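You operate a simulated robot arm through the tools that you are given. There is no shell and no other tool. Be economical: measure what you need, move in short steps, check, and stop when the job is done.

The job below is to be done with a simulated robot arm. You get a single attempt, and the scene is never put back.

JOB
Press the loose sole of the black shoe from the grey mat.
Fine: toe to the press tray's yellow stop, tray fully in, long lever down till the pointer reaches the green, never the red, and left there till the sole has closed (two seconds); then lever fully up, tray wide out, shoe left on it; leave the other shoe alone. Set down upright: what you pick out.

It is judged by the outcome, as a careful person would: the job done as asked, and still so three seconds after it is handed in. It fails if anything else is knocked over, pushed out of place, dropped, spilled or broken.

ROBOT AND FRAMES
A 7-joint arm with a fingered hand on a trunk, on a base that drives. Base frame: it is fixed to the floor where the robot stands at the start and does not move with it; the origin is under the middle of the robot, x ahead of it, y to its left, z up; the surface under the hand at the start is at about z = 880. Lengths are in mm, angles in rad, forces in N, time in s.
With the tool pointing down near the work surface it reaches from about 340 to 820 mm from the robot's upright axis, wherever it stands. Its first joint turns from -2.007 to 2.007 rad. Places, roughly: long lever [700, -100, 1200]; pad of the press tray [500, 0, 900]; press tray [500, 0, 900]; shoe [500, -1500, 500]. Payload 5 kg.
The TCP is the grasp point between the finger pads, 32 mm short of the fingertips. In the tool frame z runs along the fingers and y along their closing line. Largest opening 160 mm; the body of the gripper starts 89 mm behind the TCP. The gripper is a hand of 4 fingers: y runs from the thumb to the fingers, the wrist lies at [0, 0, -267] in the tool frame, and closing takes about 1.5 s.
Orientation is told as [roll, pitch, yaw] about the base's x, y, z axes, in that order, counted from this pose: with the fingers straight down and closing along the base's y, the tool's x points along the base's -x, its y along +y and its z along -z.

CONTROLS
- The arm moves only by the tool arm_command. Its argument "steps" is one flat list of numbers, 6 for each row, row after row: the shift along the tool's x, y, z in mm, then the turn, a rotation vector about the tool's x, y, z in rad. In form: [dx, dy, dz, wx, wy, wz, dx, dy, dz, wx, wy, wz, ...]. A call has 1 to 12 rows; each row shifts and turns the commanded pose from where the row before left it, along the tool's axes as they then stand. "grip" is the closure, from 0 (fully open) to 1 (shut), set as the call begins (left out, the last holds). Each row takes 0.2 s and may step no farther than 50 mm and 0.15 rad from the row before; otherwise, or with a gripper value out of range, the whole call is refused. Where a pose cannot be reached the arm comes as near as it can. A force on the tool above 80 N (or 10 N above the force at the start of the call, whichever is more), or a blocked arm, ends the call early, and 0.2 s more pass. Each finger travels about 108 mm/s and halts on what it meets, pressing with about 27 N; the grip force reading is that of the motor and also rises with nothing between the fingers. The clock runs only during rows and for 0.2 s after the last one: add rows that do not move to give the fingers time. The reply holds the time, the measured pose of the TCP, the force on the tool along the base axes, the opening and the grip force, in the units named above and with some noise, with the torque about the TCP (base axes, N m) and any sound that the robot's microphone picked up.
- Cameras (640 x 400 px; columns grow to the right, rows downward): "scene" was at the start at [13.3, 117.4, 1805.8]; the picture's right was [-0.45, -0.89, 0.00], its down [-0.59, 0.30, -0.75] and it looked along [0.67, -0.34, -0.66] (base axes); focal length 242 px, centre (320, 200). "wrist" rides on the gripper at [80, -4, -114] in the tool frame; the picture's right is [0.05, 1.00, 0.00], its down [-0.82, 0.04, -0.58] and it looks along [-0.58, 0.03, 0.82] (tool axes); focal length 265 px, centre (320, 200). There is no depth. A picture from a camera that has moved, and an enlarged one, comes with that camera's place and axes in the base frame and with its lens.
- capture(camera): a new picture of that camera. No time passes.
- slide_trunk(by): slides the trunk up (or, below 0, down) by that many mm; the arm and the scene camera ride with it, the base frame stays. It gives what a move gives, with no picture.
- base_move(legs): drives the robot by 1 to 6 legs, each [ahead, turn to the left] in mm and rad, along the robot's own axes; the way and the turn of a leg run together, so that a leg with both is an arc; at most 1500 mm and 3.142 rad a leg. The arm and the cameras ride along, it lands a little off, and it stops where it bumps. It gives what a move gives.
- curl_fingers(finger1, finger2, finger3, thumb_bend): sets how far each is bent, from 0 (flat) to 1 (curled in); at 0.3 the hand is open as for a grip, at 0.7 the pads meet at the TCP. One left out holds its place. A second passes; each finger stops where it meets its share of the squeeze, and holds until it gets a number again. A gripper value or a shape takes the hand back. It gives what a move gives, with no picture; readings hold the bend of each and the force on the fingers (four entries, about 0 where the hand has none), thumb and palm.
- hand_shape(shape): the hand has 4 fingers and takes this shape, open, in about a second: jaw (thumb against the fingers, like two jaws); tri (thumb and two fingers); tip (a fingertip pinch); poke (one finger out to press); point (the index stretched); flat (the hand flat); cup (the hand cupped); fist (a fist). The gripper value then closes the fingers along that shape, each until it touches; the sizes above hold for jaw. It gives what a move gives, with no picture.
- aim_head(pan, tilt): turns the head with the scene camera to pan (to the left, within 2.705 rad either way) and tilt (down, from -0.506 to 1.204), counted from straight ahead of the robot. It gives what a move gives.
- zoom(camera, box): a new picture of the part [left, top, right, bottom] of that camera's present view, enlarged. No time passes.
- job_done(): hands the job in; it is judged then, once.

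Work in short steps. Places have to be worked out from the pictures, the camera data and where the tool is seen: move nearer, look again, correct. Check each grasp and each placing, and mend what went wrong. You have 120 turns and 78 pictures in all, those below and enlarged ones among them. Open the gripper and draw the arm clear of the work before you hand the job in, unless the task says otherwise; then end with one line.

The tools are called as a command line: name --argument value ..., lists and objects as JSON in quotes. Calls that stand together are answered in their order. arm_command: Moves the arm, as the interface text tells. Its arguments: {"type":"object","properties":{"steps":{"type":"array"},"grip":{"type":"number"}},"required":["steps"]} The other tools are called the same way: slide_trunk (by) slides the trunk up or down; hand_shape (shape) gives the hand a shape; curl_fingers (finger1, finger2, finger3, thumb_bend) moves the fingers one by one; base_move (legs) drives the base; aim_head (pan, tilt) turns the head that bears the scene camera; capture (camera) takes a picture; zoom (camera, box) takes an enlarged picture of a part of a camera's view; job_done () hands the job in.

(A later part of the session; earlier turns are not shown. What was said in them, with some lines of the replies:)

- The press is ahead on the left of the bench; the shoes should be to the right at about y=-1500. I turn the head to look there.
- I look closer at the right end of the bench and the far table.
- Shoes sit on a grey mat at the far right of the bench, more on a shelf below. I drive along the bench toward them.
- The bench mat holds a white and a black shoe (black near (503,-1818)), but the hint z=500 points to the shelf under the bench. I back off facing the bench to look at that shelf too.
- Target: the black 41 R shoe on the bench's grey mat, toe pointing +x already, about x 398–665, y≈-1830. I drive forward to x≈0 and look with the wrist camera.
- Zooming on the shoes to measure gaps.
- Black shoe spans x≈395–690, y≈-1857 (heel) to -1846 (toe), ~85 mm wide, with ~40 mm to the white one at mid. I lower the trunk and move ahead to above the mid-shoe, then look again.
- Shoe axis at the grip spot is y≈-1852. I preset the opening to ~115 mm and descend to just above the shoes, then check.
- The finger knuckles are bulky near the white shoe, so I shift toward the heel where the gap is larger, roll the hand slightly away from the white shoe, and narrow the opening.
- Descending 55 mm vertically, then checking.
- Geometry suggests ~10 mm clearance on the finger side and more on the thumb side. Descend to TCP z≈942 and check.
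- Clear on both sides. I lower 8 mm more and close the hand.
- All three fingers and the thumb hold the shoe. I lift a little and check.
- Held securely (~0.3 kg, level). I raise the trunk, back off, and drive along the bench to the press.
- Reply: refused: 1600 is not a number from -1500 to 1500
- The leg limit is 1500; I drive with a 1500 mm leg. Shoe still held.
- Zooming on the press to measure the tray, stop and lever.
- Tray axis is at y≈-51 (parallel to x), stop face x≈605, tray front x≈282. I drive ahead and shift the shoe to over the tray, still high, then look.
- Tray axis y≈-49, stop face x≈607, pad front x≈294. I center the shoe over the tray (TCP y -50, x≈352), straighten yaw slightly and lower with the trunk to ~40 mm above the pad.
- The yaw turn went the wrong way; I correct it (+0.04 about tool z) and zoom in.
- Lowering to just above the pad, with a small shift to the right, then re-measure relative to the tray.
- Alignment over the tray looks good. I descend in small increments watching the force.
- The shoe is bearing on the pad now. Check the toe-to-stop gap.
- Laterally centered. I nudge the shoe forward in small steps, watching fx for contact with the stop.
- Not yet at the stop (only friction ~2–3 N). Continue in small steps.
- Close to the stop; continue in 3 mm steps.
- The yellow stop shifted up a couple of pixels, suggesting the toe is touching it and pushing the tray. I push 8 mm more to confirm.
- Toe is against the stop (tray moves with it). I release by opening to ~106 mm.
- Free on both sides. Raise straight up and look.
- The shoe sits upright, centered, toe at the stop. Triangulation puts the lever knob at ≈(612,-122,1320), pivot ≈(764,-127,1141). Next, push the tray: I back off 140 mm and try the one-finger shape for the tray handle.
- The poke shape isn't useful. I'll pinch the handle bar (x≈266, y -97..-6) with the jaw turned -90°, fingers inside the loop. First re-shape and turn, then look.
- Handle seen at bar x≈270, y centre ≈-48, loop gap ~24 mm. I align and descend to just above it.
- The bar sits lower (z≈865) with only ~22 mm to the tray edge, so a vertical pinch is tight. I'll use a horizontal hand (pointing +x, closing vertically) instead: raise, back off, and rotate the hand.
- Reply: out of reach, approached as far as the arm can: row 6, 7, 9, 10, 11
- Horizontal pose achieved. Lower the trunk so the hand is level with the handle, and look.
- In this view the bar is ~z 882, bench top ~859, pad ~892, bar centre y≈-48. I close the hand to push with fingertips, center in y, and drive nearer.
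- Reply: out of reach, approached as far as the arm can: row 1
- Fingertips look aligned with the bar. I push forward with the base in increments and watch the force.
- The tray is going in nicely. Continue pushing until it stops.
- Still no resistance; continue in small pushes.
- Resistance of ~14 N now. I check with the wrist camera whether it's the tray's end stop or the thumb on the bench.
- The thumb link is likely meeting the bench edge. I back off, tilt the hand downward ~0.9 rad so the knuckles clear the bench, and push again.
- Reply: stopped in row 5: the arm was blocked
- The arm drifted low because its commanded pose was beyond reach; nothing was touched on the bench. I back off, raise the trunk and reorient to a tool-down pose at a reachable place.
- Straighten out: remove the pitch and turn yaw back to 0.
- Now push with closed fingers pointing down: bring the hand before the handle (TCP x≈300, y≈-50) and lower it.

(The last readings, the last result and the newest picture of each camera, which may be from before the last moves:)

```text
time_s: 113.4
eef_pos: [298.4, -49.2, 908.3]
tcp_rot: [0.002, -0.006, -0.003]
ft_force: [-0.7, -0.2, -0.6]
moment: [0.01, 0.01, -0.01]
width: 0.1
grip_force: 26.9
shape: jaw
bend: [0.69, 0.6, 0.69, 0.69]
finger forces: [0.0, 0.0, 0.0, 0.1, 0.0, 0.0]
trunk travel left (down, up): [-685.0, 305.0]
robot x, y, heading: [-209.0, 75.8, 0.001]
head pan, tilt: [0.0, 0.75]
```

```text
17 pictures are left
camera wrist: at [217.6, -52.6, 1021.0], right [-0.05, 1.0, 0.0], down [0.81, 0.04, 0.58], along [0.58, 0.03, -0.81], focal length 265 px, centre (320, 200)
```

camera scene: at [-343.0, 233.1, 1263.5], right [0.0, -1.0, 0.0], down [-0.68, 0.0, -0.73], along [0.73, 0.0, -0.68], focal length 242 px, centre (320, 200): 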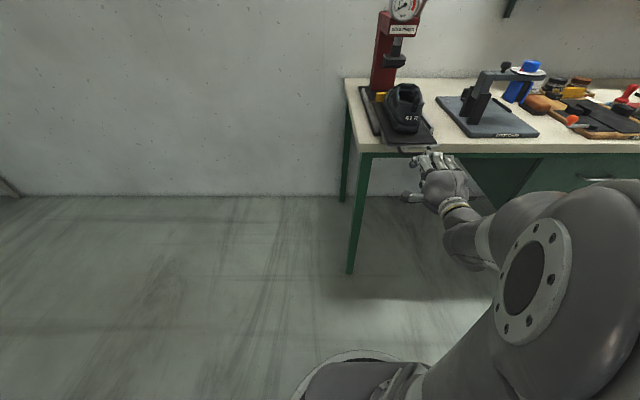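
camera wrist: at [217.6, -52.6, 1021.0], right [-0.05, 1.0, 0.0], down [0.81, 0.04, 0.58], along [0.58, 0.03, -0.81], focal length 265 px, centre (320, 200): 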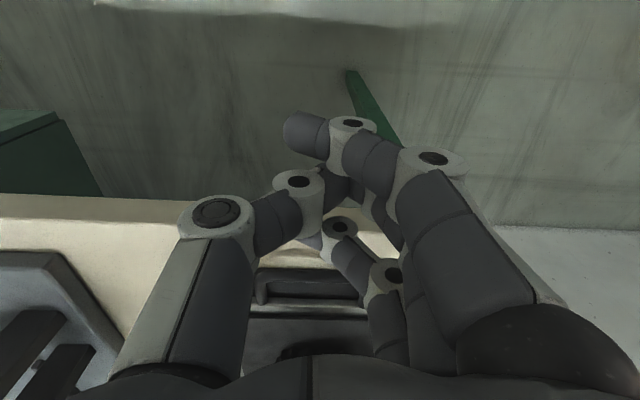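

Bar at x≈390. Push forward slowly with the arm, watching the force.

arm_command --steps '[-20, 0, 0, 0, 0, 0, -15, 0, 0, 0, 0, 0, -8, 0, 0, 0, 0, 0, 0, 0, 0, 0, 0, 0]'

arm_command --steps '[-6, 0, 0, 0, 0, 0, -6, 0, 0, 0, 0, 0, 0, 0, 0, 0, 0, 0]'

arm_command --steps '[-6, 0, 0, 0, 0, 0, 0, 0, 0, 0, 0, 0]'

```text
time_s: 114.4
eef_pos: [340.6, -51.1, 907.7]
tcp_rot: [-0.001, -0.006, -0.003]
ft_force: [0.1, 0.6, -0.3]
moment: [-0.01, -0.02, 0.06]
width: 0.0
grip_force: 27.3
shape: jaw
bend: [0.69, 0.6, 0.69, 0.69]
finger forces: [0.0, 0.1, 0.1, 0.0, 0.0, 0.0]
trunk travel left (down, up): [-685.0, 305.0]
robot x, y, heading: [-208.9, 77.8, -0.001]
head pan, tilt: [0.0, 0.75]
```

```text
time_s: 115.2
eef_pos: [352.8, -50.5, 907.7]
tcp_rot: [0.0, -0.006, -0.001]
ft_force: [-0.4, -0.1, 0.2]
moment: [0.01, 0.0, 0.04]
width: 0.0
grip_force: 26.9
shape: jaw
bend: [0.69, 0.6, 0.69, 0.69]
finger forces: [0.0, 0.0, 0.0, 0.1, 0.0, 0.1]
trunk travel left (down, up): [-685.0, 305.0]
robot x, y, heading: [-205.8, 76.4, 0.002]
head pan, tilt: [0.0, 0.75]
```

```text
time_s: 115.8
eef_pos: [353.8, -52.1, 907.0]
tcp_rot: [0.0, -0.004, -0.007]
ft_force: [-28.0, 1.0, 0.8]
moment: [0.02, 0.7, -0.3]
width: 0.0
grip_force: 27.3
shape: jaw
bend: [0.69, 0.6, 0.69, 0.69]
finger forces: [0.0, 0.1, 27.9, 0.0, 0.1, 0.0]
trunk travel left (down, up): [-685.0, 305.0]
robot x, y, heading: [-208.7, 76.9, 0.0]
head pan, tilt: [0.0, 0.75]
```

Firm 28 N without movement: the tray is fully in. I retreat, raise the trunk and prepare for the lever.

arm_command --steps '[30, 0, 0, 0, 0, 0, 30, 0, -20, 0, 0, 0, 0, 0, -45, 0, 0, 0, 0, 0, -45, 0, 0, 0, 0, 0, -45, 0, 0, 0, 0, 0, 0, 0, 0, 0]' --grip 0.3

slide_trunk --by 300

arm_command --steps '[0, -40, -40, 0, 0, 0, 0, -32, -30, 0, 0, 0, 0, 0, 0, 0, 0, 0]'

base_move --legs '[[170, 0]]'

capture --camera "wrist"

```text
time_s: 117.2
eef_pos: [298.0, -51.0, 1063.2]
tcp_rot: [-0.001, -0.006, -0.002]
ft_force: [0.0, 0.0, -0.1]
moment: [-0.01, 0.02, 0.0]
width: 111.5
grip_force: 0.0
shape: jaw
bend: [0.67, 0.67, 0.67, 0.63]
finger forces: [0.0, 0.1, 0.0, 0.0, 0.0, 0.1]
trunk travel left (down, up): [-685.0, 305.0]
robot x, y, heading: [-207.6, 76.3, -0.0]
head pan, tilt: [0.0, 0.75]
```

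```text
time_s: 120.2
eef_pos: [299.0, -52.7, 1363.0]
tcp_rot: [0.001, -0.004, -0.003]
ft_force: [0.3, 0.3, 0.6]
moment: [0.01, -0.02, 0.0]
width: 111.3
grip_force: 0.1
shape: jaw
bend: [0.67, 0.67, 0.67, 0.63]
finger forces: [0.0, 0.1, 0.0, 0.1, 0.1, 0.0]
trunk travel left (down, up): [-985.0, 5.0]
robot x, y, heading: [-207.2, 76.9, -0.002]
head pan, tilt: [0.0, 0.75]
```

```text
refused: row 1 steps farther than a row can; nothing moved
```

```text
time_s: 121.7
eef_pos: [466.7, -52.9, 1362.2]
tcp_rot: [0.0, -0.004, -0.005]
ft_force: [1.2, -0.1, 0.6]
moment: [-0.03, 0.07, 0.02]
width: 111.6
grip_force: 0.1
shape: jaw
bend: [0.67, 0.67, 0.67, 0.63]
finger forces: [0.0, 0.0, 0.1, 0.1, 0.1, 0.1]
trunk travel left (down, up): [-985.0, 5.0]
robot x, y, heading: [-40.6, 79.3, -0.005]
head pan, tilt: [0.0, 0.75]
```

```text
16 pictures are left
camera wrist: at [386.4, -56.5, 1475.2], right [-0.05, 1.0, 0.0], down [0.81, 0.04, 0.58], along [0.58, 0.03, -0.81], focal length 265 px, centre (320, 200)
```

wrist: 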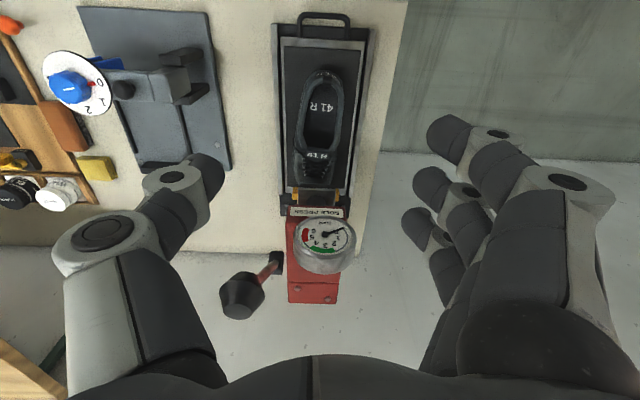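

Tray in, shoe toe at the stop; knob confirmed at (612,-122,1322). I raise the hand and move it over the knob.

arm_command --steps '[0, 0, -45, 0, 0, 0, 0, -35, 0, 0, 0, 0, 0, -34, 0, 0, 0, 0, -45, 0, 0, 0, 0, 0, -45, 0, 0, 0, 0, 0, -45, 0, 0, 0, 0, 0, -9, 0, 0, 0, 0, 0, 0, 0, 0, 0, 0, 0]'

capture --camera "wrist"

```text
time_s: 123.5
eef_pos: [611.3, -123.6, 1407.8]
tcp_rot: [0.0, -0.005, -0.006]
ft_force: [0.9, -0.5, -0.2]
moment: [-0.02, 0.0, 0.03]
width: 111.8
grip_force: 0.0
shape: jaw
bend: [0.67, 0.67, 0.67, 0.63]
finger forces: [0.0, 0.0, 0.0, 0.0, 0.1, 0.0]
trunk travel left (down, up): [-985.0, 5.0]
robot x, y, heading: [-42.0, 74.0, -0.01]
head pan, tilt: [0.0, 0.75]
```

```text
15 pictures are left
camera wrist: at [530.1, -127.2, 1520.2], right [-0.05, 1.0, 0.0], down [0.81, 0.04, 0.58], along [0.58, 0.03, -0.81], focal length 265 px, centre (320, 200)
```

wrist: 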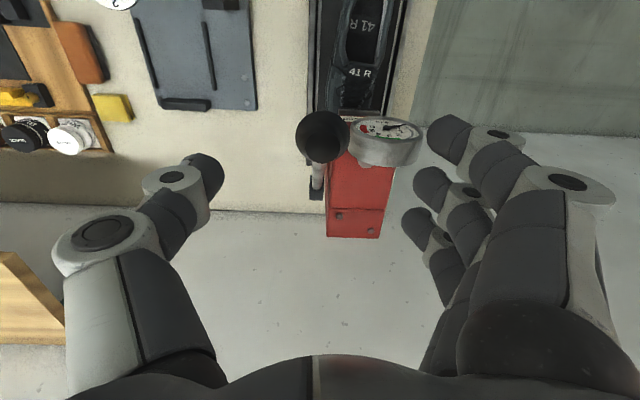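

Knob is centred under the hand. Descend so the knob lies between the pads (TCP z≈1308) and close.

arm_command --steps '[0, 2, 40, 0, 0, 0, 0, 0, 40, 0, 0, 0, 0, 0, 20, 0, 0, 0, 0, 0, 0, 0, 0, 0]'

arm_command --steps '[0, 0, 0, 0, 0, 0, 0, 0, 0, 0, 0, 0, 0, 0, 0, 0, 0, 0, 0, 0, 0, 0, 0, 0, 0, 0, 0, 0, 0, 0, 0, 0, 0, 0, 0, 0, 0, 0, 0, 0, 0, 0]' --grip 1.0

capture --camera "wrist"

```text
time_s: 124.5
eef_pos: [609.0, -122.1, 1305.9]
tcp_rot: [0.002, -0.006, -0.005]
ft_force: [0.2, 0.3, -0.5]
moment: [0.01, -0.02, -0.01]
width: 111.8
grip_force: 0.0
shape: jaw
bend: [0.67, 0.67, 0.67, 0.63]
finger forces: [0.0, 0.0, 0.1, 0.1, 0.0, 0.0]
trunk travel left (down, up): [-985.0, 5.0]
robot x, y, heading: [-44.0, 77.7, -0.006]
head pan, tilt: [0.0, 0.75]
```

```text
time_s: 126.1
eef_pos: [609.8, -122.8, 1305.3]
tcp_rot: [0.002, -0.004, -0.007]
ft_force: [-1.6, -3.9, -5.7]
moment: [0.34, -0.01, 0.3]
width: 1.4
grip_force: 27.1
shape: jaw
bend: [0.69, 0.66, 0.71, 0.73]
finger forces: [0.0, 1.3, 9.7, 0.1, 24.9, 0.0]
trunk travel left (down, up): [-985.0, 5.0]
robot x, y, heading: [-40.0, 76.3, -0.005]
head pan, tilt: [0.0, 0.75]
```

```text
14 pictures are left
camera wrist: at [529.3, -125.6, 1418.3], right [-0.05, 1.0, 0.0], down [0.81, 0.04, 0.58], along [0.58, 0.03, -0.81], focal length 265 px, centre (320, 200)
```

wrist: 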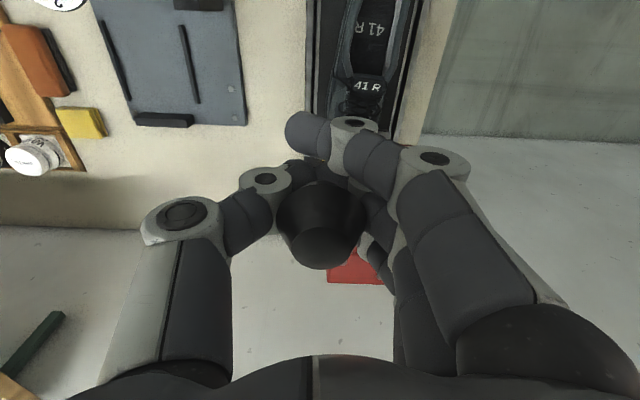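

The fingers closed under the knob. I reopen, raise 20 mm so the pads hold the knob itself, and close again.

arm_command --steps '[0, 0, 0, 0, 0, 0, 0, 0, 0, 0, 0, 0, 0, 0, 0, 0, 0, 0, 0, 0, 0, 0, 0, 0, -2, 0, -20, 0, 0, 0, 0, 0, 0, 0, 0, 0]' --grip 0.4

arm_command --steps '[0, 0, 0, 0, 0, 0, 0, 0, 0, 0, 0, 0, 0, 0, 0, 0, 0, 0, 0, 0, 0, 0, 0, 0, 0, 0, 0, 0, 0, 0, 0, 0, 0, 0, 0, 0, 0, 0, 0, 0, 0, 0]' --grip 1.0

```text
time_s: 127.5
eef_pos: [612.1, -121.2, 1327.7]
tcp_rot: [0.0, -0.004, -0.004]
ft_force: [-0.2, -0.8, -0.1]
moment: [-0.02, 0.0, -0.04]
width: 96.0
grip_force: 0.1
shape: jaw
bend: [0.71, 0.71, 0.71, 0.69]
finger forces: [0.0, 0.0, 0.0, 0.1, 0.0, 0.1]
trunk travel left (down, up): [-985.0, 5.0]
robot x, y, heading: [-37.8, 75.8, -0.01]
head pan, tilt: [0.0, 0.75]
```

```text
time_s: 129.1
eef_pos: [612.0, -122.0, 1326.5]
tcp_rot: [0.0, -0.004, -0.006]
ft_force: [-0.1, -2.5, -4.5]
moment: [0.28, -0.19, 0.23]
width: 15.6
grip_force: 26.9
shape: jaw
bend: [0.68, 0.72, 0.69, 0.71]
finger forces: [1.7, 8.7, 10.3, 0.0, 24.0, 0.1]
trunk travel left (down, up): [-985.0, 5.0]
robot x, y, heading: [-35.4, 74.0, -0.003]
head pan, tilt: [0.0, 0.75]
```

Knob held by two fingers and thumb. I start pulling the lever down along its arc (pivot (764,1141), r≈240), co-rotating the hand, and check forces.

arm_command --steps '[7.3, 0, 6.2, 0, -0.04, 0, 7.3, 0, 6.2, 0, -0.04, 0, 7.3, 0, 6.2, 0, -0.04, 0, 0, 0, 0, 0, 0, 0]'

capture --camera "scene"

```text
time_s: 130.1
eef_pos: [592.8, -122.3, 1306.3]
tcp_rot: [0.002, -0.121, -0.004]
ft_force: [9.7, -2.6, -3.7]
moment: [0.29, -0.25, 0.36]
width: 15.9
grip_force: 27.1
shape: jaw
bend: [0.68, 0.72, 0.69, 0.71]
finger forces: [1.0, 9.0, 11.2, 0.0, 23.5, 0.0]
trunk travel left (down, up): [-985.0, 5.0]
robot x, y, heading: [-41.9, 77.1, -0.004]
head pan, tilt: [0.0, 0.75]
```

```text
13 pictures are left
camera scene: at [-15.5, 231.6, 1863.5], right [0.0, -1.0, 0.0], down [-0.68, 0.0, -0.73], along [0.73, 0.0, -0.68], focal length 242 px, centre (320, 200)
```

scene: 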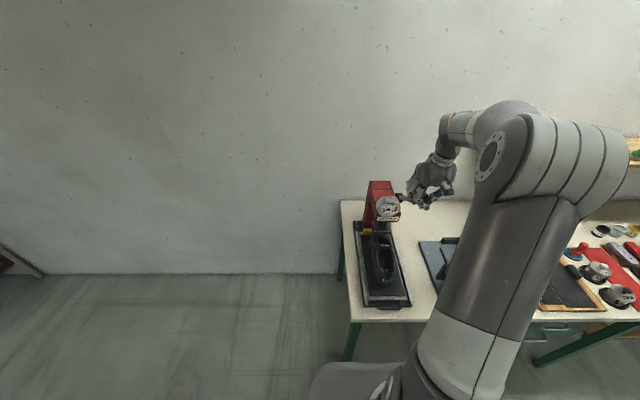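

Lever follows with ~10 N. Gauge is visible from the head camera. Continue down.

arm_command --steps '[7.3, 0, 6.2, 0, -0.04, 0, 7.3, 0, 6.2, 0, -0.04, 0, 7.3, 0, 6.2, 0, -0.04, 0, 7.3, 0, 6.2, 0, -0.04, 0, 0, 0, 0, 0, 0, 0]'

zoom --camera "scene" --box '[350, 150, 470, 250]'

```text
time_s: 131.3
eef_pos: [567.6, -121.2, 1276.9]
tcp_rot: [0.003, -0.284, -0.005]
ft_force: [12.1, -2.7, -5.8]
moment: [0.26, -0.23, 0.36]
width: 15.7
grip_force: 27.0
shape: jaw
bend: [0.68, 0.72, 0.69, 0.71]
finger forces: [1.0, 8.8, 10.7, 0.0, 24.8, 0.0]
trunk travel left (down, up): [-985.0, 5.0]
robot x, y, heading: [-42.2, 76.4, -0.004]
head pan, tilt: [0.0, 0.75]
```

```text
4.00 times, centred on (410, 200) of scene
camera zoom: at [-15.1, 231.2, 1863.5], right [0.0, -1.0, 0.0], down [-0.68, 0.0, -0.73], along [0.73, 0.0, -0.68], focal length 966 px, centre (-40, 200)
```

zoom: 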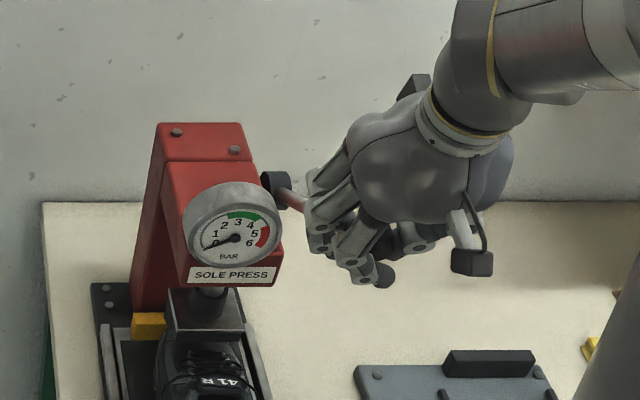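

Good grip, gauge at 0. Continue.

arm_command --steps '[7.3, 0, 6.2, 0, -0.04, 0, 7.3, 0, 6.2, 0, -0.04, 0, 7.3, 0, 6.2, 0, -0.04, 0, 7.3, 0, 6.2, 0, -0.04, 0, 0, 0, 0, 0, 0, 0]'

arm_command --steps '[7.3, 0, 6.2, 0, -0.04, 0, 7.3, 0, 6.2, 0, -0.04, 0, 0, 0, 0, 0, 0, 0]'

zoom --camera "scene" --box '[350, 150, 470, 250]'

```text
time_s: 132.5
eef_pos: [548.7, -121.8, 1244.3]
tcp_rot: [0.0, -0.444, -0.006]
ft_force: [15.3, -7.5, -2.9]
moment: [0.13, -0.16, 0.39]
width: 15.3
grip_force: 26.9
shape: jaw
bend: [0.68, 0.72, 0.69, 0.71]
finger forces: [0.5, 8.7, 9.8, 0.0, 26.4, 0.1]
trunk travel left (down, up): [-985.0, 5.0]
robot x, y, heading: [-38.2, 77.2, -0.007]
head pan, tilt: [0.0, 0.75]
```

```text
time_s: 133.3
eef_pos: [541.7, -121.5, 1226.2]
tcp_rot: [0.001, -0.524, -0.008]
ft_force: [15.2, -9.5, -0.8]
moment: [0.06, -0.21, 0.41]
width: 15.5
grip_force: 27.0
shape: jaw
bend: [0.68, 0.72, 0.68, 0.71]
finger forces: [0.3, 8.6, 9.7, 0.1, 26.7, 0.1]
trunk travel left (down, up): [-985.0, 5.0]
robot x, y, heading: [-44.5, 76.7, -0.003]
head pan, tilt: [0.0, 0.75]
```

```text
4.00 times, centred on (410, 200) of scene
camera zoom: at [-15.0, 230.2, 1863.7], right [0.0, -1.0, 0.0], down [-0.68, 0.0, -0.73], along [0.73, 0.0, -0.68], focal length 966 px, centre (-40, 200)
```

zoom: 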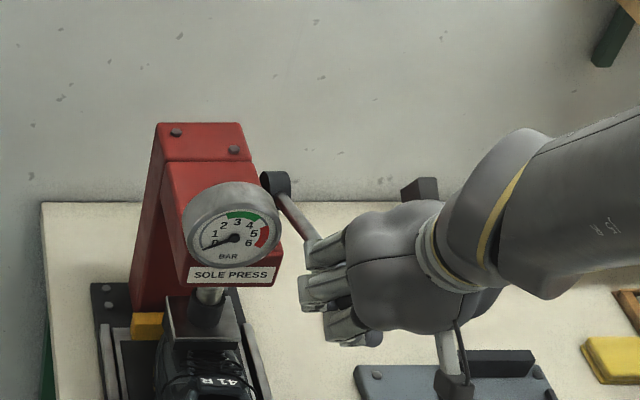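

Ram is lowering, gauge still 0. Some outward radial pull, so I bias slightly inward and continue.

arm_command --steps '[6.4, 0, 7.3, 0, -0.04, 0, 6.4, 0, 7.3, 0, -0.04, 0, 6.4, 0, 7.3, 0, -0.04, 0, 0, 0, 0, 0, 0, 0]'

zoom --camera "scene" --box '[380, 180, 440, 250]'

```text
time_s: 134.3
eef_pos: [533.3, -121.4, 1197.7]
tcp_rot: [0.002, -0.643, -0.009]
ft_force: [-5.9, -7.2, -0.4]
moment: [0.01, 0.0, 0.34]
width: 15.1
grip_force: 27.3
shape: jaw
bend: [0.69, 0.72, 0.68, 0.71]
finger forces: [0.9, 8.0, 11.3, 0.0, 24.4, 0.1]
trunk travel left (down, up): [-985.0, 5.0]
robot x, y, heading: [-39.9, 80.6, -0.005]
head pan, tilt: [0.0, 0.75]
```

```text
5.71 times, centred on (410, 215) of scene
camera zoom: at [-19.5, 230.9, 1863.6], right [0.0, -1.0, 0.0], down [-0.68, 0.0, -0.73], along [0.73, 0.0, -0.68], focal length 1380 px, centre (-194, 114)
```

zoom: 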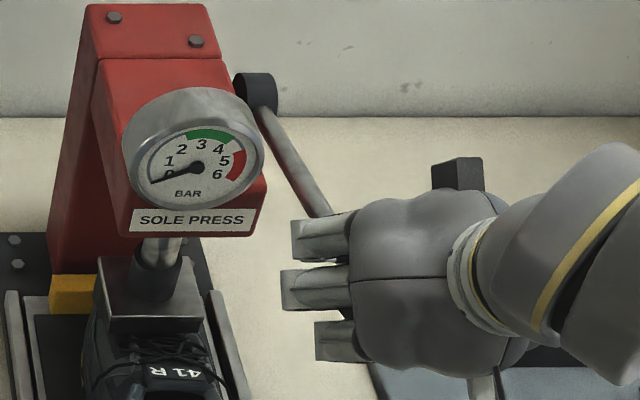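

Gauge still 0; continue with two rows at a time, watching for vertical load.

arm_command --steps '[7.2, 0, 6.3, 0, -0.04, 0, 7.2, 0, 6.3, 0, -0.04, 0, 0, 0, 0, 0, 0, 0]'

arm_command --steps '[7.2, 0, 6.3, 0, -0.04, 0, 0, 0, 0, 0, 0, 0]'

zoom --camera "scene" --box '[380, 180, 440, 250]'

```text
time_s: 135.1
eef_pos: [530.8, -123.1, 1180.9]
tcp_rot: [0.002, -0.725, -0.007]
ft_force: [-9.5, -2.8, 5.7]
moment: [0.0, 0.0, 0.43]
width: 15.7
grip_force: 27.0
shape: jaw
bend: [0.69, 0.72, 0.68, 0.72]
finger forces: [0.5, 8.9, 13.0, 0.0, 22.1, 0.0]
trunk travel left (down, up): [-985.0, 5.0]
robot x, y, heading: [-40.4, 81.6, -0.006]
head pan, tilt: [0.0, 0.75]
```

```text
time_s: 135.7
eef_pos: [528.8, -122.3, 1171.7]
tcp_rot: [0.003, -0.765, -0.007]
ft_force: [-10.9, -3.5, 1.3]
moment: [-0.03, 0.02, 0.36]
width: 15.6
grip_force: 27.1
shape: jaw
bend: [0.69, 0.72, 0.68, 0.72]
finger forces: [0.7, 8.7, 12.6, 0.1, 22.6, 0.0]
trunk travel left (down, up): [-985.0, 5.0]
robot x, y, heading: [-41.2, 76.1, -0.007]
head pan, tilt: [0.0, 0.75]
```

```text
5.71 times, centred on (410, 215) of scene
camera zoom: at [-20.2, 231.6, 1863.5], right [0.0, -1.0, 0.0], down [-0.68, 0.0, -0.73], along [0.73, 0.0, -0.68], focal length 1380 px, centre (-194, 114)
```

zoom: 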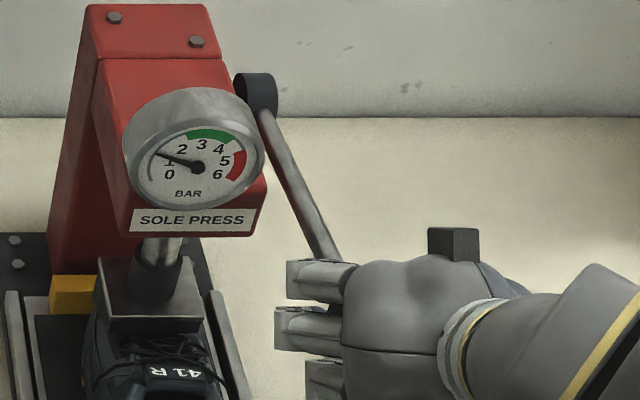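

Gauge now ≈1.3 bar. A smaller step of 0.03 rad next.

arm_command --steps '[2.7, 0, 2.4, 0, -0.015, 0, 2.7, 0, 2.4, 0, -0.015, 0, 0, 0, 0, 0, 0, 0]'

zoom --camera "scene" --box '[380, 180, 440, 250]'

```text
time_s: 136.5
eef_pos: [527.4, -122.5, 1165.9]
tcp_rot: [0.001, -0.797, -0.006]
ft_force: [-13.0, -4.7, 6.3]
moment: [-0.07, -0.06, 0.4]
width: 15.8
grip_force: 26.8
shape: jaw
bend: [0.69, 0.72, 0.69, 0.72]
finger forces: [0.4, 8.3, 13.2, 0.0, 22.0, 0.0]
trunk travel left (down, up): [-985.0, 5.0]
robot x, y, heading: [-42.6, 77.0, -0.006]
head pan, tilt: [0.0, 0.75]
```

```text
5.71 times, centred on (410, 215) of scene
camera zoom: at [-20.9, 231.4, 1863.6], right [0.0, -1.0, 0.0], down [-0.68, 0.0, -0.73], along [0.73, 0.0, -0.68], focal length 1380 px, centre (-194, 114)
```

zoom: 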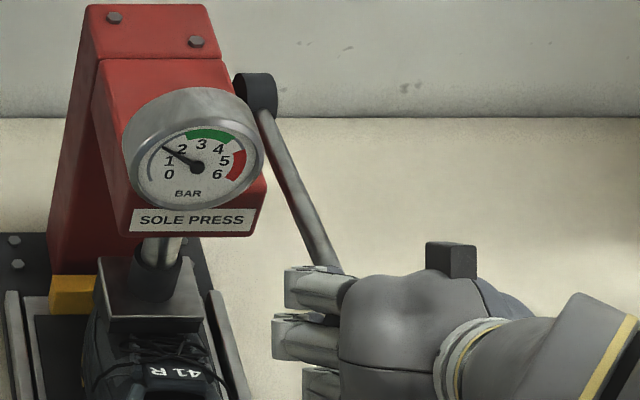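

≈1.65 bar; rate ~0.12 bar per 0.01 rad. Step 0.07 rad more, then check.

arm_command --steps '[3.15, 0, 2.8, 0, -0.0175, 0, 3.15, 0, 2.8, 0, -0.0175, 0, 3.15, 0, 2.8, 0, -0.0175, 0, 3.15, 0, 2.8, 0, -0.0175, 0, 0, 0, 0, 0, 0, 0]'

zoom --camera "scene" --box '[380, 180, 440, 250]'

```text
time_s: 137.7
eef_pos: [526.8, -121.4, 1148.0]
tcp_rot: [0.001, -0.866, -0.008]
ft_force: [-14.7, -3.3, 6.6]
moment: [-0.08, -0.09, 0.4]
width: 16.1
grip_force: 27.1
shape: jaw
bend: [0.69, 0.73, 0.69, 0.72]
finger forces: [0.4, 7.3, 14.9, 0.0, 20.9, 0.0]
trunk travel left (down, up): [-985.0, 5.0]
robot x, y, heading: [-41.9, 72.8, -0.004]
head pan, tilt: [0.0, 0.75]
```

```text
5.71 times, centred on (410, 215) of scene
camera zoom: at [-21.6, 231.6, 1863.6], right [0.0, -1.0, 0.0], down [-0.68, 0.0, -0.73], along [0.73, 0.0, -0.68], focal length 1380 px, centre (-194, 114)
```

zoom: 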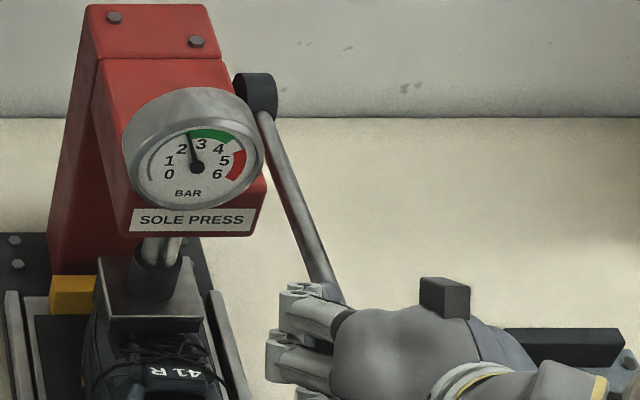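

Pointer ≈2.6, at the start of the green. A bit more (0.035 rad) to be inside it, then hold ~2.5 s.

arm_command --steps '[3.15, 0, 2.8, 0, -0.0175, 0, 3.15, 0, 2.8, 0, -0.0175, 0, 0, 0, 0, 0, 0, 0, 0, 0, 0, 0, 0, 0, 0, 0, 0, 0, 0, 0]'

zoom --camera "scene" --box '[380, 180, 440, 250]'

arm_command --steps '[0, 0, 0, 0, 0, 0, 0, 0, 0, 0, 0, 0, 0, 0, 0, 0, 0, 0, 0, 0, 0, 0, 0, 0, 0, 0, 0, 0, 0, 0, 0, 0, 0, 0, 0, 0, 0, 0, 0, 0, 0, 0, 0, 0, 0, 0, 0, 0, 0, 0, 0, 0, 0, 0, 0, 0, 0, 0, 0, 0, 0, 0, 0, 0, 0, 0, 0, 0, 0, 0, 0, 0]'

```text
time_s: 138.9
eef_pos: [528.8, -121.9, 1141.3]
tcp_rot: [0.002, -0.899, -0.006]
ft_force: [-14.8, -4.3, 5.4]
moment: [-0.13, -0.1, 0.33]
width: 16.1
grip_force: 27.3
shape: jaw
bend: [0.69, 0.73, 0.69, 0.72]
finger forces: [0.3, 7.0, 14.7, 0.1, 20.2, 0.0]
trunk travel left (down, up): [-985.0, 5.0]
robot x, y, heading: [-39.9, 75.5, -0.01]
head pan, tilt: [0.0, 0.75]
```

```text
5.71 times, centred on (410, 215) of scene
camera zoom: at [-21.3, 231.4, 1863.6], right [0.0, -1.0, 0.0], down [-0.68, 0.0, -0.73], along [0.73, 0.0, -0.68], focal length 1380 px, centre (-194, 114)
```

zoom: 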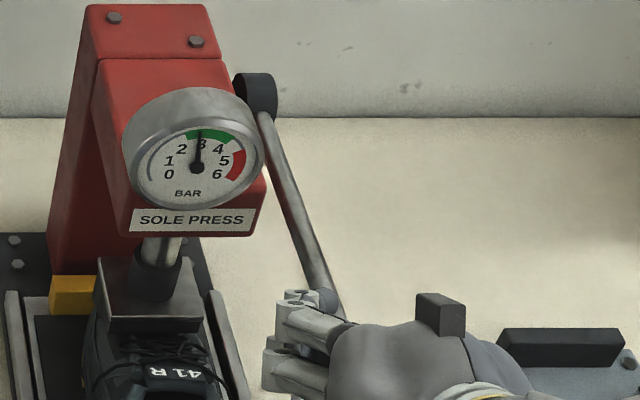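

```text
time_s: 141.5
eef_pos: [528.3, -121.3, 1141.3]
tcp_rot: [0.001, -0.902, -0.008]
ft_force: [-15.6, -4.1, 2.5]
moment: [-0.09, -0.03, 0.34]
width: 15.9
grip_force: 27.2
shape: jaw
bend: [0.69, 0.73, 0.69, 0.72]
finger forces: [0.4, 6.9, 14.2, 0.1, 19.5, 0.1]
trunk travel left (down, up): [-985.0, 5.0]
robot x, y, heading: [-38.9, 77.0, -0.003]
head pan, tilt: [0.0, 0.75]
```

Held at ~3.1 bar for over 2.5 s. Now raise the lever back along the arc.

arm_command --steps '[-6.6, 0, -6.6, 0, 0.04, 0, -6.6, 0, -6.6, 0, 0.04, 0, -7.5, 0, -5.9, 0, 0.04, 0, -7.5, 0, -5.9, 0, 0.04, 0, -7.5, 0, -5.9, 0, 0.04, 0, -7.5, 0, -5.9, 0, 0.04, 0, 0, 0, 0, 0, 0, 0]'

arm_command --steps '[-7.5, 0, -5.9, 0, 0.04, 0, -7.5, 0, -5.9, 0, 0.04, 0, -7.5, 0, -5.9, 0, 0.04, 0, -7.5, 0, -5.9, 0, 0.04, 0, -7.5, 0, -5.9, 0, 0.04, 0, -7.5, 0, -5.9, 0, 0.04, 0, 0, 0, 0, 0, 0, 0]'

arm_command --steps '[-7.5, 0, -5.9, 0, 0.04, 0, -7.5, 0, -5.9, 0, 0.04, 0, -7.5, 0, -5.9, 0, 0.04, 0, -7.5, 0, -5.9, 0, 0.04, 0, -7.5, 0, -5.9, 0, 0.04, 0, -7.5, 0, -5.9, 0, 0.04, 0, 0, 0, 0, 0, 0, 0]'

```text
time_s: 143.1
eef_pos: [534.5, -121.0, 1196.6]
tcp_rot: [-0.001, -0.659, -0.005]
ft_force: [2.6, -3.2, 0.9]
moment: [0.03, -0.29, 0.32]
width: 15.7
grip_force: 26.8
shape: jaw
bend: [0.69, 0.72, 0.69, 0.71]
finger forces: [0.9, 8.0, 13.5, 0.0, 21.6, 0.0]
trunk travel left (down, up): [-985.0, 5.0]
robot x, y, heading: [-39.6, 77.2, -0.009]
head pan, tilt: [0.0, 0.75]
```

```text
time_s: 144.7
eef_pos: [554.4, -121.9, 1249.9]
tcp_rot: [-0.001, -0.419, -0.006]
ft_force: [10.3, 0.9, -5.4]
moment: [0.24, -0.43, 0.42]
width: 14.7
grip_force: 26.7
shape: jaw
bend: [0.68, 0.72, 0.69, 0.71]
finger forces: [1.9, 9.3, 15.4, 0.1, 22.6, 0.1]
trunk travel left (down, up): [-985.0, 5.0]
robot x, y, heading: [-40.8, 81.5, -0.003]
head pan, tilt: [0.0, 0.75]
```

```text
time_s: 146.3
eef_pos: [585.6, -124.0, 1296.9]
tcp_rot: [0.001, -0.179, -0.006]
ft_force: [6.8, 2.9, -2.9]
moment: [0.4, -0.47, 0.4]
width: 14.3
grip_force: 26.9
shape: jaw
bend: [0.68, 0.72, 0.69, 0.71]
finger forces: [2.7, 8.9, 17.2, 0.1, 21.8, 0.1]
trunk travel left (down, up): [-985.0, 5.0]
robot x, y, heading: [-38.7, 77.0, -0.0]
head pan, tilt: [0.0, 0.75]
```

Remaining ≈0.18 rad: four rows, then a bit further until the upper stop resists.

arm_command --steps '[-7.5, 0, -5.9, 0, 0.04, 0, -7.5, 0, -5.9, 0, 0.04, 0, -7.5, 0, -5.9, 0, 0.04, 0, -7.5, 0, -5.9, 0, 0.04, 0, 0, 0, 0, 0, 0, 0]'

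arm_command --steps '[-3.8, 0, -3, 0, 0.02, 0, -1.9, 0, -1.5, 0, 0.01, 0, 0, 0, 0, 0, 0, 0]'

capture --camera "wrist"

```text
time_s: 147.5
eef_pos: [611.7, -122.0, 1323.1]
tcp_rot: [0.001, -0.02, -0.004]
ft_force: [3.2, 1.4, -4.2]
moment: [0.44, -0.5, 0.37]
width: 14.2
grip_force: 27.2
shape: jaw
bend: [0.68, 0.72, 0.69, 0.71]
finger forces: [4.2, 8.8, 18.2, 0.0, 22.9, 0.1]
trunk travel left (down, up): [-985.0, 5.0]
robot x, y, heading: [-42.3, 77.7, -0.007]
head pan, tilt: [0.0, 0.75]
```

```text
time_s: 148.3
eef_pos: [614.9, -122.1, 1325.5]
tcp_rot: [0.003, 0.017, -0.007]
ft_force: [-20.8, 2.2, -29.5]
moment: [0.52, -0.35, 0.27]
width: 13.1
grip_force: 27.2
shape: jaw
bend: [0.67, 0.72, 0.69, 0.71]
finger forces: [15.3, 9.8, 15.7, 0.0, 23.2, 0.0]
trunk travel left (down, up): [-985.0, 5.0]
robot x, y, heading: [-42.7, 77.0, -0.006]
head pan, tilt: [0.0, 0.75]
```

```text
5 pictures are left
camera wrist: at [536.2, -125.9, 1440.1], right [-0.04, 1.0, 0.0], down [0.82, 0.03, 0.56], along [0.56, 0.03, -0.83], focal length 265 px, centre (320, 200)
```

wrist: 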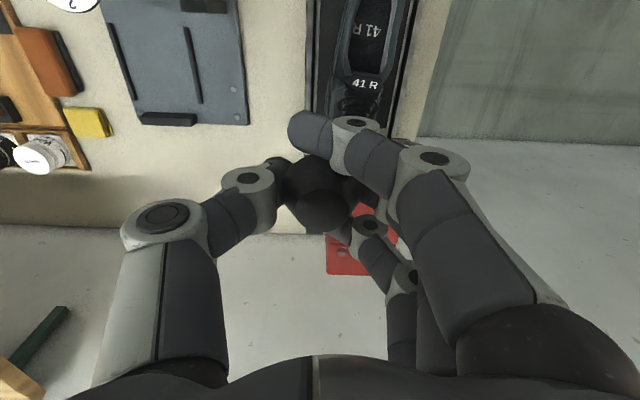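

Upper stop reached (~36 N resistance). Release the knob and rise clear.

arm_command --steps '[1.5, 0, 1.2, 0, -0.008, 0, 0, 0, 0, 0, 0, 0, 0, 0, 0, 0, 0, 0, 0, 0, 0, 0, 0, 0, 0, 0, 0, 0, 0, 0, 0, 0, 0, 0, 0, 0, 0, 0, 0, 0, 0, 0]' --grip 0.25

arm_command --steps '[0, 0, -40, 0, 0, 0, 0, 0, -40, 0, 0, 0, 45, 0, -10, 0, 0, 0, 45, 0, 0, 0, 0, 0, 45, 0, 0, 0, 0, 0, 0, 0, 0, 0, 0, 0]'

base_move --legs '[[-200, 0]]'

capture --camera "wrist"

```text
time_s: 149.9
eef_pos: [615.3, -121.5, 1325.5]
tcp_rot: [-0.001, 0.002, -0.005]
ft_force: [1.1, 0.2, -0.2]
moment: [0.01, 0.01, 0.01]
width: 119.6
grip_force: 0.1
shape: jaw
bend: [0.63, 0.63, 0.63, 0.6]
finger forces: [0.1, 0.0, 0.0, 0.1, 0.0, 0.1]
trunk travel left (down, up): [-985.0, 5.0]
robot x, y, heading: [-39.4, 69.3, -0.009]
head pan, tilt: [0.0, 0.75]
```

```text
time_s: 151.3
eef_pos: [482.1, -121.6, 1417.0]
tcp_rot: [0.002, 0.004, -0.005]
ft_force: [0.8, 0.1, -0.2]
moment: [-0.01, 0.1, -0.03]
width: 119.9
grip_force: 0.2
shape: jaw
bend: [0.63, 0.63, 0.63, 0.6]
finger forces: [0.1, 0.1, 0.1, 0.1, 0.0, 0.1]
trunk travel left (down, up): [-985.0, 5.0]
robot x, y, heading: [-41.2, 74.0, -0.002]
head pan, tilt: [0.0, 0.75]
```

```text
time_s: 152.9
eef_pos: [275.5, -122.2, 1418.5]
tcp_rot: [0.0, 0.001, -0.01]
ft_force: [-1.3, -0.5, 0.6]
moment: [0.03, -0.05, 0.0]
width: 119.6
grip_force: 0.1
shape: jaw
bend: [0.63, 0.63, 0.63, 0.6]
finger forces: [0.0, 0.0, 0.1, 0.0, 0.1, 0.0]
trunk travel left (down, up): [-985.0, 5.0]
robot x, y, heading: [-245.1, 78.0, -0.011]
head pan, tilt: [0.0, 0.75]
```

```text
4 pictures are left
camera wrist: at [195.8, -124.7, 1532.1], right [-0.04, 1.0, 0.0], down [0.82, 0.03, 0.58], along [0.58, 0.02, -0.82], focal length 265 px, centre (320, 200)
```

wrist: 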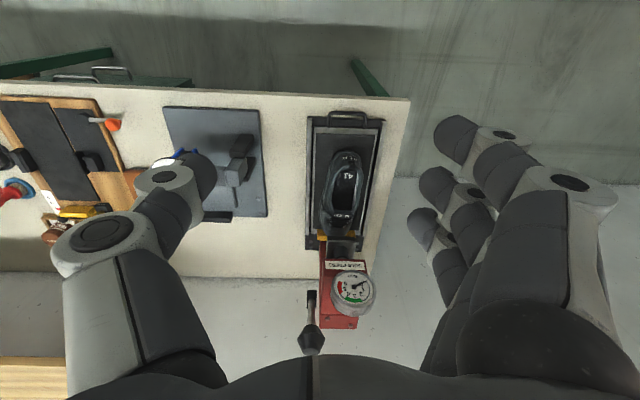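

Lever is fully up, gauge at zero. For pulling the tray I'll squeeze the whole U-handle between thumb and front finger (yaw +0.23 so both lie on the handle legs). Move above the handle first.

slide_trunk --by -400

arm_command --steps '[0, 36, 0, 0, 0, -0.12, 0, 36, 0, 0, 0, -0.12, 0, 0, 0, 0, 0, 0]' --grip 0.2

base_move --legs '[[115, 0]]'

capture --camera "wrist"

```text
time_s: 156.7
eef_pos: [277.1, -121.3, 1017.9]
tcp_rot: [0.0, 0.002, -0.011]
ft_force: [-0.4, -0.2, 0.3]
moment: [0.02, -0.01, 0.01]
width: 119.8
grip_force: 0.1
shape: jaw
bend: [0.63, 0.63, 0.63, 0.6]
finger forces: [0.1, 0.0, 0.0, 0.1, 0.0, 0.0]
trunk travel left (down, up): [-585.0, 405.0]
robot x, y, heading: [-242.1, 80.2, -0.013]
head pan, tilt: [0.0, 0.75]
```

```text
time_s: 157.5
eef_pos: [273.6, -52.0, 1018.0]
tcp_rot: [-0.001, 0.002, 0.23]
ft_force: [-0.8, 0.6, 0.3]
moment: [-0.01, 0.02, -0.01]
width: 127.9
grip_force: 0.1
shape: jaw
bend: [0.59, 0.59, 0.59, 0.55]
finger forces: [0.0, 0.1, 0.0, 0.1, 0.0, 0.1]
trunk travel left (down, up): [-585.0, 405.0]
robot x, y, heading: [-241.8, 79.8, -0.011]
head pan, tilt: [0.0, 0.75]
```

```text
time_s: 158.7
eef_pos: [388.5, -54.9, 1016.9]
tcp_rot: [0.002, 0.002, 0.227]
ft_force: [-0.7, 0.2, -1.0]
moment: [-0.02, 0.02, -0.03]
width: 127.6
grip_force: 0.2
shape: jaw
bend: [0.59, 0.59, 0.59, 0.55]
finger forces: [0.0, 0.1, 0.0, 0.0, 0.0, 0.0]
trunk travel left (down, up): [-585.0, 405.0]
robot x, y, heading: [-126.4, 79.8, -0.01]
head pan, tilt: [0.0, 0.75]
```

```text
3 pictures are left
camera wrist: at [310.9, -75.6, 1129.6], right [-0.28, 0.96, 0.0], down [0.79, 0.22, 0.58], along [0.55, 0.16, -0.82], focal length 265 px, centre (320, 200)
```

wrist: 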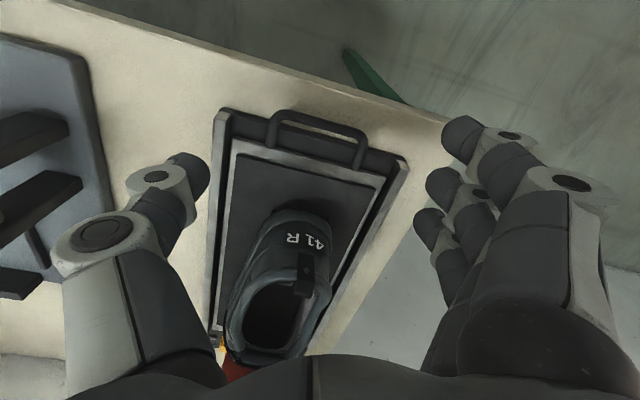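

Handle measured: bar front x≈390, legs x 400–426, outer y -98..-7. I align (TCP x≈402, y≈-52), set opening ~115 mm, and lower to TCP z≈908.

arm_command --steps '[-13.8, 0, 0, 0, 0, 0, 0, 0, 30, 0, 0, 0, 0, 0, 30, 0, 0, 0, 0, 0, 25, 0, 0, 0, 0, 0, 12, 0, 0, 0, 0, 0, 0, 0, 0, 0]' --grip 0.28

arm_command --steps '[0, 0, 7, 0, 0, 0, 0, 0, 5, 0, 0, 0, 0, 0, 0, 0, 0, 0]'

```text
time_s: 160.1
eef_pos: [401.4, -51.7, 917.9]
tcp_rot: [0.0, 0.003, 0.226]
ft_force: [-0.2, -0.1, -0.3]
moment: [-0.01, -0.01, -0.04]
width: 115.6
grip_force: 0.0
shape: jaw
bend: [0.65, 0.65, 0.65, 0.62]
finger forces: [0.0, 0.0, 0.0, 0.1, 0.0, 0.1]
trunk travel left (down, up): [-585.0, 405.0]
robot x, y, heading: [-127.4, 75.7, -0.007]
head pan, tilt: [0.0, 0.75]
```

```text
time_s: 160.9
eef_pos: [400.8, -51.9, 907.5]
tcp_rot: [0.001, 0.001, 0.226]
ft_force: [-0.5, -0.2, -0.2]
moment: [-0.02, 0.0, -0.01]
width: 115.6
grip_force: 0.2
shape: jaw
bend: [0.65, 0.65, 0.65, 0.62]
finger forces: [0.0, 0.1, 0.0, 0.0, 0.0, 0.0]
trunk travel left (down, up): [-585.0, 405.0]
robot x, y, heading: [-128.4, 79.9, -0.009]
head pan, tilt: [0.0, 0.75]
```

No contact so far. Close on the handle.

arm_command --steps '[0, 0, 0, 0, 0, 0, 0, 0, 0, 0, 0, 0, 0, 0, 0, 0, 0, 0, 0, 0, 0, 0, 0, 0, 0, 0, 0, 0, 0, 0, 0, 0, 0, 0, 0, 0]' --grip 0.7

```text
time_s: 162.3
eef_pos: [400.8, -52.8, 907.7]
tcp_rot: [0.0, 0.001, 0.227]
ft_force: [0.0, -6.3, 3.7]
moment: [-0.25, -0.04, 0.12]
width: 69.0
grip_force: 26.9
shape: jaw
bend: [0.68, 0.72, 0.72, 0.7]
finger forces: [0.1, 7.8, 8.4, 0.0, 21.8, 0.0]
trunk travel left (down, up): [-585.0, 405.0]
robot x, y, heading: [-131.0, 79.7, -0.006]
head pan, tilt: [0.0, 0.75]
```

Thumb and two fingers hold the handle. Pull gently 20 mm and check forces.

arm_command --steps '[4.87, 1.12, 0, 0, 0, 0, 4.87, 1.12, 0, 0, 0, 0, 4.87, 1.12, 0, 0, 0, 0, 4.87, 1.12, 0, 0, 0, 0, 0, 0, 0, 0, 0, 0]'

arm_command --steps '[5.84, 1.35, 0, 0, 0, 0, 5.84, 1.35, 0, 0, 0, 0, 5.84, 1.35, 0, 0, 0, 0, 5.84, 1.35, 0, 0, 0, 0, 5.84, 1.35, 0, 0, 0, 0, 0, 0, 0, 0, 0, 0]'

```text
time_s: 163.5
eef_pos: [378.4, -52.6, 908.1]
tcp_rot: [0.001, 0.003, 0.226]
ft_force: [0.1, -9.2, 4.5]
moment: [-0.41, -0.06, 0.01]
width: 69.0
grip_force: 27.2
shape: jaw
bend: [0.68, 0.72, 0.72, 0.7]
finger forces: [0.1, 7.7, 8.3, 0.0, 25.5, 0.1]
trunk travel left (down, up): [-585.0, 405.0]
robot x, y, heading: [-128.3, 77.7, -0.009]
head pan, tilt: [0.0, 0.75]
```

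```text
time_s: 164.9
eef_pos: [349.2, -51.5, 907.8]
tcp_rot: [0.002, 0.002, 0.226]
ft_force: [-0.1, -12.6, 5.5]
moment: [-0.5, -0.07, 0.01]
width: 69.0
grip_force: 27.1
shape: jaw
bend: [0.68, 0.72, 0.72, 0.7]
finger forces: [0.0, 7.3, 7.8, 0.0, 27.1, 0.0]
trunk travel left (down, up): [-585.0, 405.0]
robot x, y, heading: [-127.2, 81.9, -0.01]
head pan, tilt: [0.0, 0.75]
```

The handle follows. I correct a small sideways load and keep pulling.

arm_command --steps '[5.84, 0.6, 0, 0, 0, 0, 5.84, 0.6, 0, 0, 0, 0, 5.84, 1.35, 0, 0, 0, 0, 5.84, 1.35, 0, 0, 0, 0, 5.84, 1.35, 0, 0, 0, 0, 5.84, 1.35, 0, 0, 0, 0, 0, 0, 0, 0, 0, 0]'

arm_command --steps '[5.84, 1.2, 0, 0, 0, 0, 5.84, 1.2, 0, 0, 0, 0, 5.84, 1.2, 0, 0, 0, 0, 5.84, 1.2, 0, 0, 0, 0, 0, 0, 0, 0, 0, 0]'

capture --camera "wrist"

```text
time_s: 166.5
eef_pos: [314.6, -51.6, 907.3]
tcp_rot: [0.001, 0.001, 0.228]
ft_force: [0.8, -3.3, 8.4]
moment: [-0.19, -0.07, 0.14]
width: 68.6
grip_force: 26.8
shape: jaw
bend: [0.68, 0.72, 0.72, 0.7]
finger forces: [0.1, 9.3, 10.3, 0.0, 23.1, 0.0]
trunk travel left (down, up): [-585.0, 405.0]
robot x, y, heading: [-128.2, 76.7, -0.009]
head pan, tilt: [0.0, 0.75]
```

```text
time_s: 167.7
eef_pos: [293.1, -52.6, 907.3]
tcp_rot: [0.001, 0.002, 0.225]
ft_force: [-0.7, -2.2, 1.0]
moment: [-0.14, 0.0, 0.15]
width: 68.4
grip_force: 26.5
shape: jaw
bend: [0.68, 0.72, 0.72, 0.7]
finger forces: [0.0, 9.1, 9.8, 0.0, 19.8, 0.1]
trunk travel left (down, up): [-585.0, 405.0]
robot x, y, heading: [-130.5, 75.2, -0.012]
head pan, tilt: [0.0, 0.75]
```

```text
2 pictures are left
camera wrist: at [214.5, -74.1, 1021.3], right [-0.28, 0.96, 0.0], down [0.79, 0.22, 0.58], along [0.55, 0.16, -0.82], focal length 265 px, centre (320, 200)
```

wrist: 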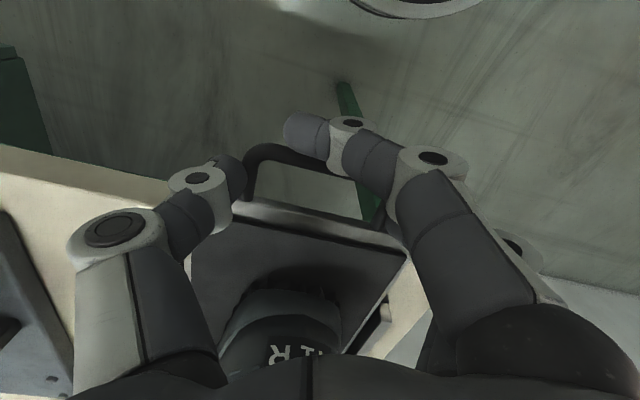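

Tray is nearly out with the shoe on it. Continue pulling in small increments until it reaches its end.

arm_command --steps '[3.9, 0.85, 0, 0, 0, 0, 3.9, 0.85, 0, 0, 0, 0, 3.9, 0.85, 0, 0, 0, 0, 0, 0, 0, 0, 0, 0]'

arm_command --steps '[3.9, 0.85, 0, 0, 0, 0, 2.9, 0.65, 0, 0, 0, 0, 0, 0, 0, 0, 0, 0]'

arm_command --steps '[2.9, 0.65, 0, 0, 0, 0, 0, 0, 0, 0, 0, 0]'

```text
time_s: 168.7
eef_pos: [278.2, -52.7, 908.0]
tcp_rot: [0.0, -0.001, 0.228]
ft_force: [0.4, -2.3, 7.5]
moment: [-0.13, -0.1, 0.14]
width: 68.4
grip_force: 27.2
shape: jaw
bend: [0.68, 0.72, 0.72, 0.7]
finger forces: [0.0, 9.7, 10.6, 0.1, 22.2, 0.0]
trunk travel left (down, up): [-585.0, 405.0]
robot x, y, heading: [-131.5, 77.6, -0.009]
head pan, tilt: [0.0, 0.75]
```

```text
time_s: 169.5
eef_pos: [271.2, -52.8, 908.9]
tcp_rot: [0.001, 0.001, 0.226]
ft_force: [-1.0, -2.8, 6.3]
moment: [-0.15, -0.03, 0.13]
width: 68.5
grip_force: 27.0
shape: jaw
bend: [0.68, 0.72, 0.72, 0.7]
finger forces: [0.1, 9.4, 10.2, 0.0, 21.7, 0.0]
trunk travel left (down, up): [-585.0, 405.0]
robot x, y, heading: [-126.6, 77.3, -0.005]
head pan, tilt: [0.0, 0.75]
```

```text
time_s: 170.1
eef_pos: [268.4, -52.3, 907.5]
tcp_rot: [0.002, 0.003, 0.226]
ft_force: [-1.9, -1.9, 4.7]
moment: [-0.05, -0.03, 0.16]
width: 68.5
grip_force: 27.3
shape: jaw
bend: [0.68, 0.72, 0.72, 0.7]
finger forces: [0.0, 9.6, 10.4, 0.0, 20.7, 0.1]
trunk travel left (down, up): [-585.0, 405.0]
robot x, y, heading: [-132.2, 79.9, -0.007]
head pan, tilt: [0.0, 0.75]
```

arm_command --steps '[2.9, 0.65, 0, 0, 0, 0, 0, 0, 0, 0, 0, 0]'

arm_command --steps '[2.9, 0.65, 0, 0, 0, 0, 0, 0, 0, 0, 0, 0]'

arm_command --steps '[2.9, 0.65, 0, 0, 0, 0, 0, 0, 0, 0, 0, 0]'

```text
time_s: 170.7
eef_pos: [265.6, -53.6, 907.2]
tcp_rot: [0.002, 0.001, 0.228]
ft_force: [-2.3, -1.2, 4.1]
moment: [-0.07, 0.03, 0.21]
width: 68.4
grip_force: 27.0
shape: jaw
bend: [0.68, 0.72, 0.72, 0.7]
finger forces: [0.0, 10.2, 10.6, 0.1, 20.0, 0.1]
trunk travel left (down, up): [-585.0, 405.0]
robot x, y, heading: [-128.4, 78.8, -0.012]
head pan, tilt: [0.0, 0.75]
```

```text
time_s: 171.3
eef_pos: [262.7, -53.5, 908.7]
tcp_rot: [0.001, 0.001, 0.227]
ft_force: [-2.5, 0.6, 4.1]
moment: [-0.05, 0.04, 0.19]
width: 67.9
grip_force: 26.4
shape: jaw
bend: [0.68, 0.72, 0.72, 0.7]
finger forces: [0.1, 10.1, 10.6, 0.1, 20.2, 0.0]
trunk travel left (down, up): [-585.0, 405.0]
robot x, y, heading: [-127.0, 78.2, -0.007]
head pan, tilt: [0.0, 0.75]
```

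```text
time_s: 171.9
eef_pos: [261.0, -53.4, 908.1]
tcp_rot: [0.001, 0.002, 0.226]
ft_force: [4.3, -1.7, 2.6]
moment: [-0.11, -0.13, 0.1]
width: 68.1
grip_force: 27.4
shape: jaw
bend: [0.68, 0.72, 0.72, 0.7]
finger forces: [0.0, 8.3, 10.1, 0.1, 19.5, 0.0]
trunk travel left (down, up): [-585.0, 405.0]
robot x, y, heading: [-127.3, 76.5, -0.008]
head pan, tilt: [0.0, 0.75]
```

Resistance begins (+4 N). One more small pull to confirm the end stop.

arm_command --steps '[1.9, 0.4, 0, 0, 0, 0, 0, 0, 0, 0, 0, 0]'

```text
time_s: 172.5
eef_pos: [260.6, -52.8, 907.5]
tcp_rot: [0.001, 0.0, 0.226]
ft_force: [13.4, -1.8, 6.9]
moment: [-0.07, -0.4, 0.08]
width: 68.2
grip_force: 26.7
shape: jaw
bend: [0.68, 0.72, 0.72, 0.7]
finger forces: [0.1, 7.0, 10.9, 0.0, 19.9, 0.0]
trunk travel left (down, up): [-585.0, 405.0]
robot x, y, heading: [-127.7, 78.5, -0.013]
head pan, tilt: [0.0, 0.75]
```

End stop reached. Ease off, open the hand, and rise straight up, then back away.

arm_command --steps '[-1.9, -0.4, 0, 0, 0, 0, 0, 0, 0, 0, 0, 0, 0, 0, 0, 0, 0, 0, 0, 0, 0, 0, 0, 0, 0, 0, 0, 0, 0, 0, 0, 0, 0, 0, 0, 0]' --grip 0.25

arm_command --steps '[0, 0, -20, 0, 0, 0, 0, 0, -30, 0, 0, 0, 0, 0, -45, 0, 0, 0, 0, 0, -45, 0, 0, 0, 0, 0, -45, 0, 0, 0, 0, 0, 0, 0, 0, 0]'

base_move --legs '[[-200, 0]]'

zoom --camera "scene" --box '[330, 40, 490, 260]'

```text
time_s: 173.9
eef_pos: [260.9, -51.9, 907.6]
tcp_rot: [0.0, 0.002, 0.226]
ft_force: [0.2, -0.5, 1.2]
moment: [0.0, 0.0, 0.0]
width: 119.8
grip_force: 0.1
shape: jaw
bend: [0.63, 0.63, 0.63, 0.6]
finger forces: [0.0, 0.1, 0.1, 0.1, 0.1, 0.1]
trunk travel left (down, up): [-585.0, 405.0]
robot x, y, heading: [-126.1, 81.2, -0.014]
head pan, tilt: [0.0, 0.75]
```

```text
time_s: 175.3
eef_pos: [259.7, -56.3, 1092.0]
tcp_rot: [0.001, 0.002, 0.227]
ft_force: [-0.2, 0.0, -0.4]
moment: [0.0, 0.01, -0.02]
width: 119.8
grip_force: 0.0
shape: jaw
bend: [0.63, 0.63, 0.63, 0.6]
finger forces: [0.1, 0.0, 0.0, 0.0, 0.1, 0.0]
trunk travel left (down, up): [-585.0, 405.0]
robot x, y, heading: [-131.1, 78.2, -0.006]
head pan, tilt: [0.0, 0.75]
```

```text
time_s: 176.9
eef_pos: [60.4, -55.0, 1090.6]
tcp_rot: [0.0, 0.003, 0.226]
ft_force: [-0.3, -0.3, 0.3]
moment: [-0.02, -0.02, -0.02]
width: 119.5
grip_force: 0.1
shape: jaw
bend: [0.63, 0.63, 0.63, 0.6]
finger forces: [0.1, 0.1, 0.0, 0.0, 0.0, 0.1]
trunk travel left (down, up): [-585.0, 405.0]
robot x, y, heading: [-329.4, 80.5, -0.006]
head pan, tilt: [0.0, 0.75]
```

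```text
1.82 times, centred on (410, 150) of scene
camera zoom: at [-306.2, 236.8, 1463.5], right [-0.01, -1.0, 0.0], down [-0.68, 0.0, -0.73], along [0.73, -0.01, -0.68], focal length 439 px, centre (156, 291)
```

zoom: 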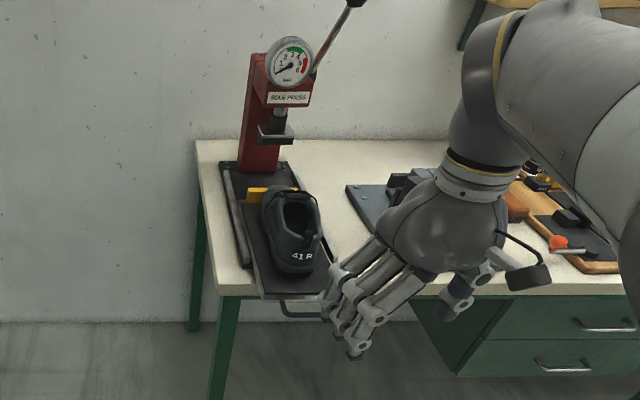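

Everything is as asked: tray out with the shoe upright, toe at the stop, lever up, gauge at zero, hand open and clear. I hand in.

job_done

```text
The job is handed in.
```

The black 41 R shoe's sole was pressed at about 3 bar, in the green and never in the red, for more than two seconds. The lever is fully up again, and the tray is out to its end stop with the shoe upright on it, toe at the yellow stop. I did not touch the white shoe.
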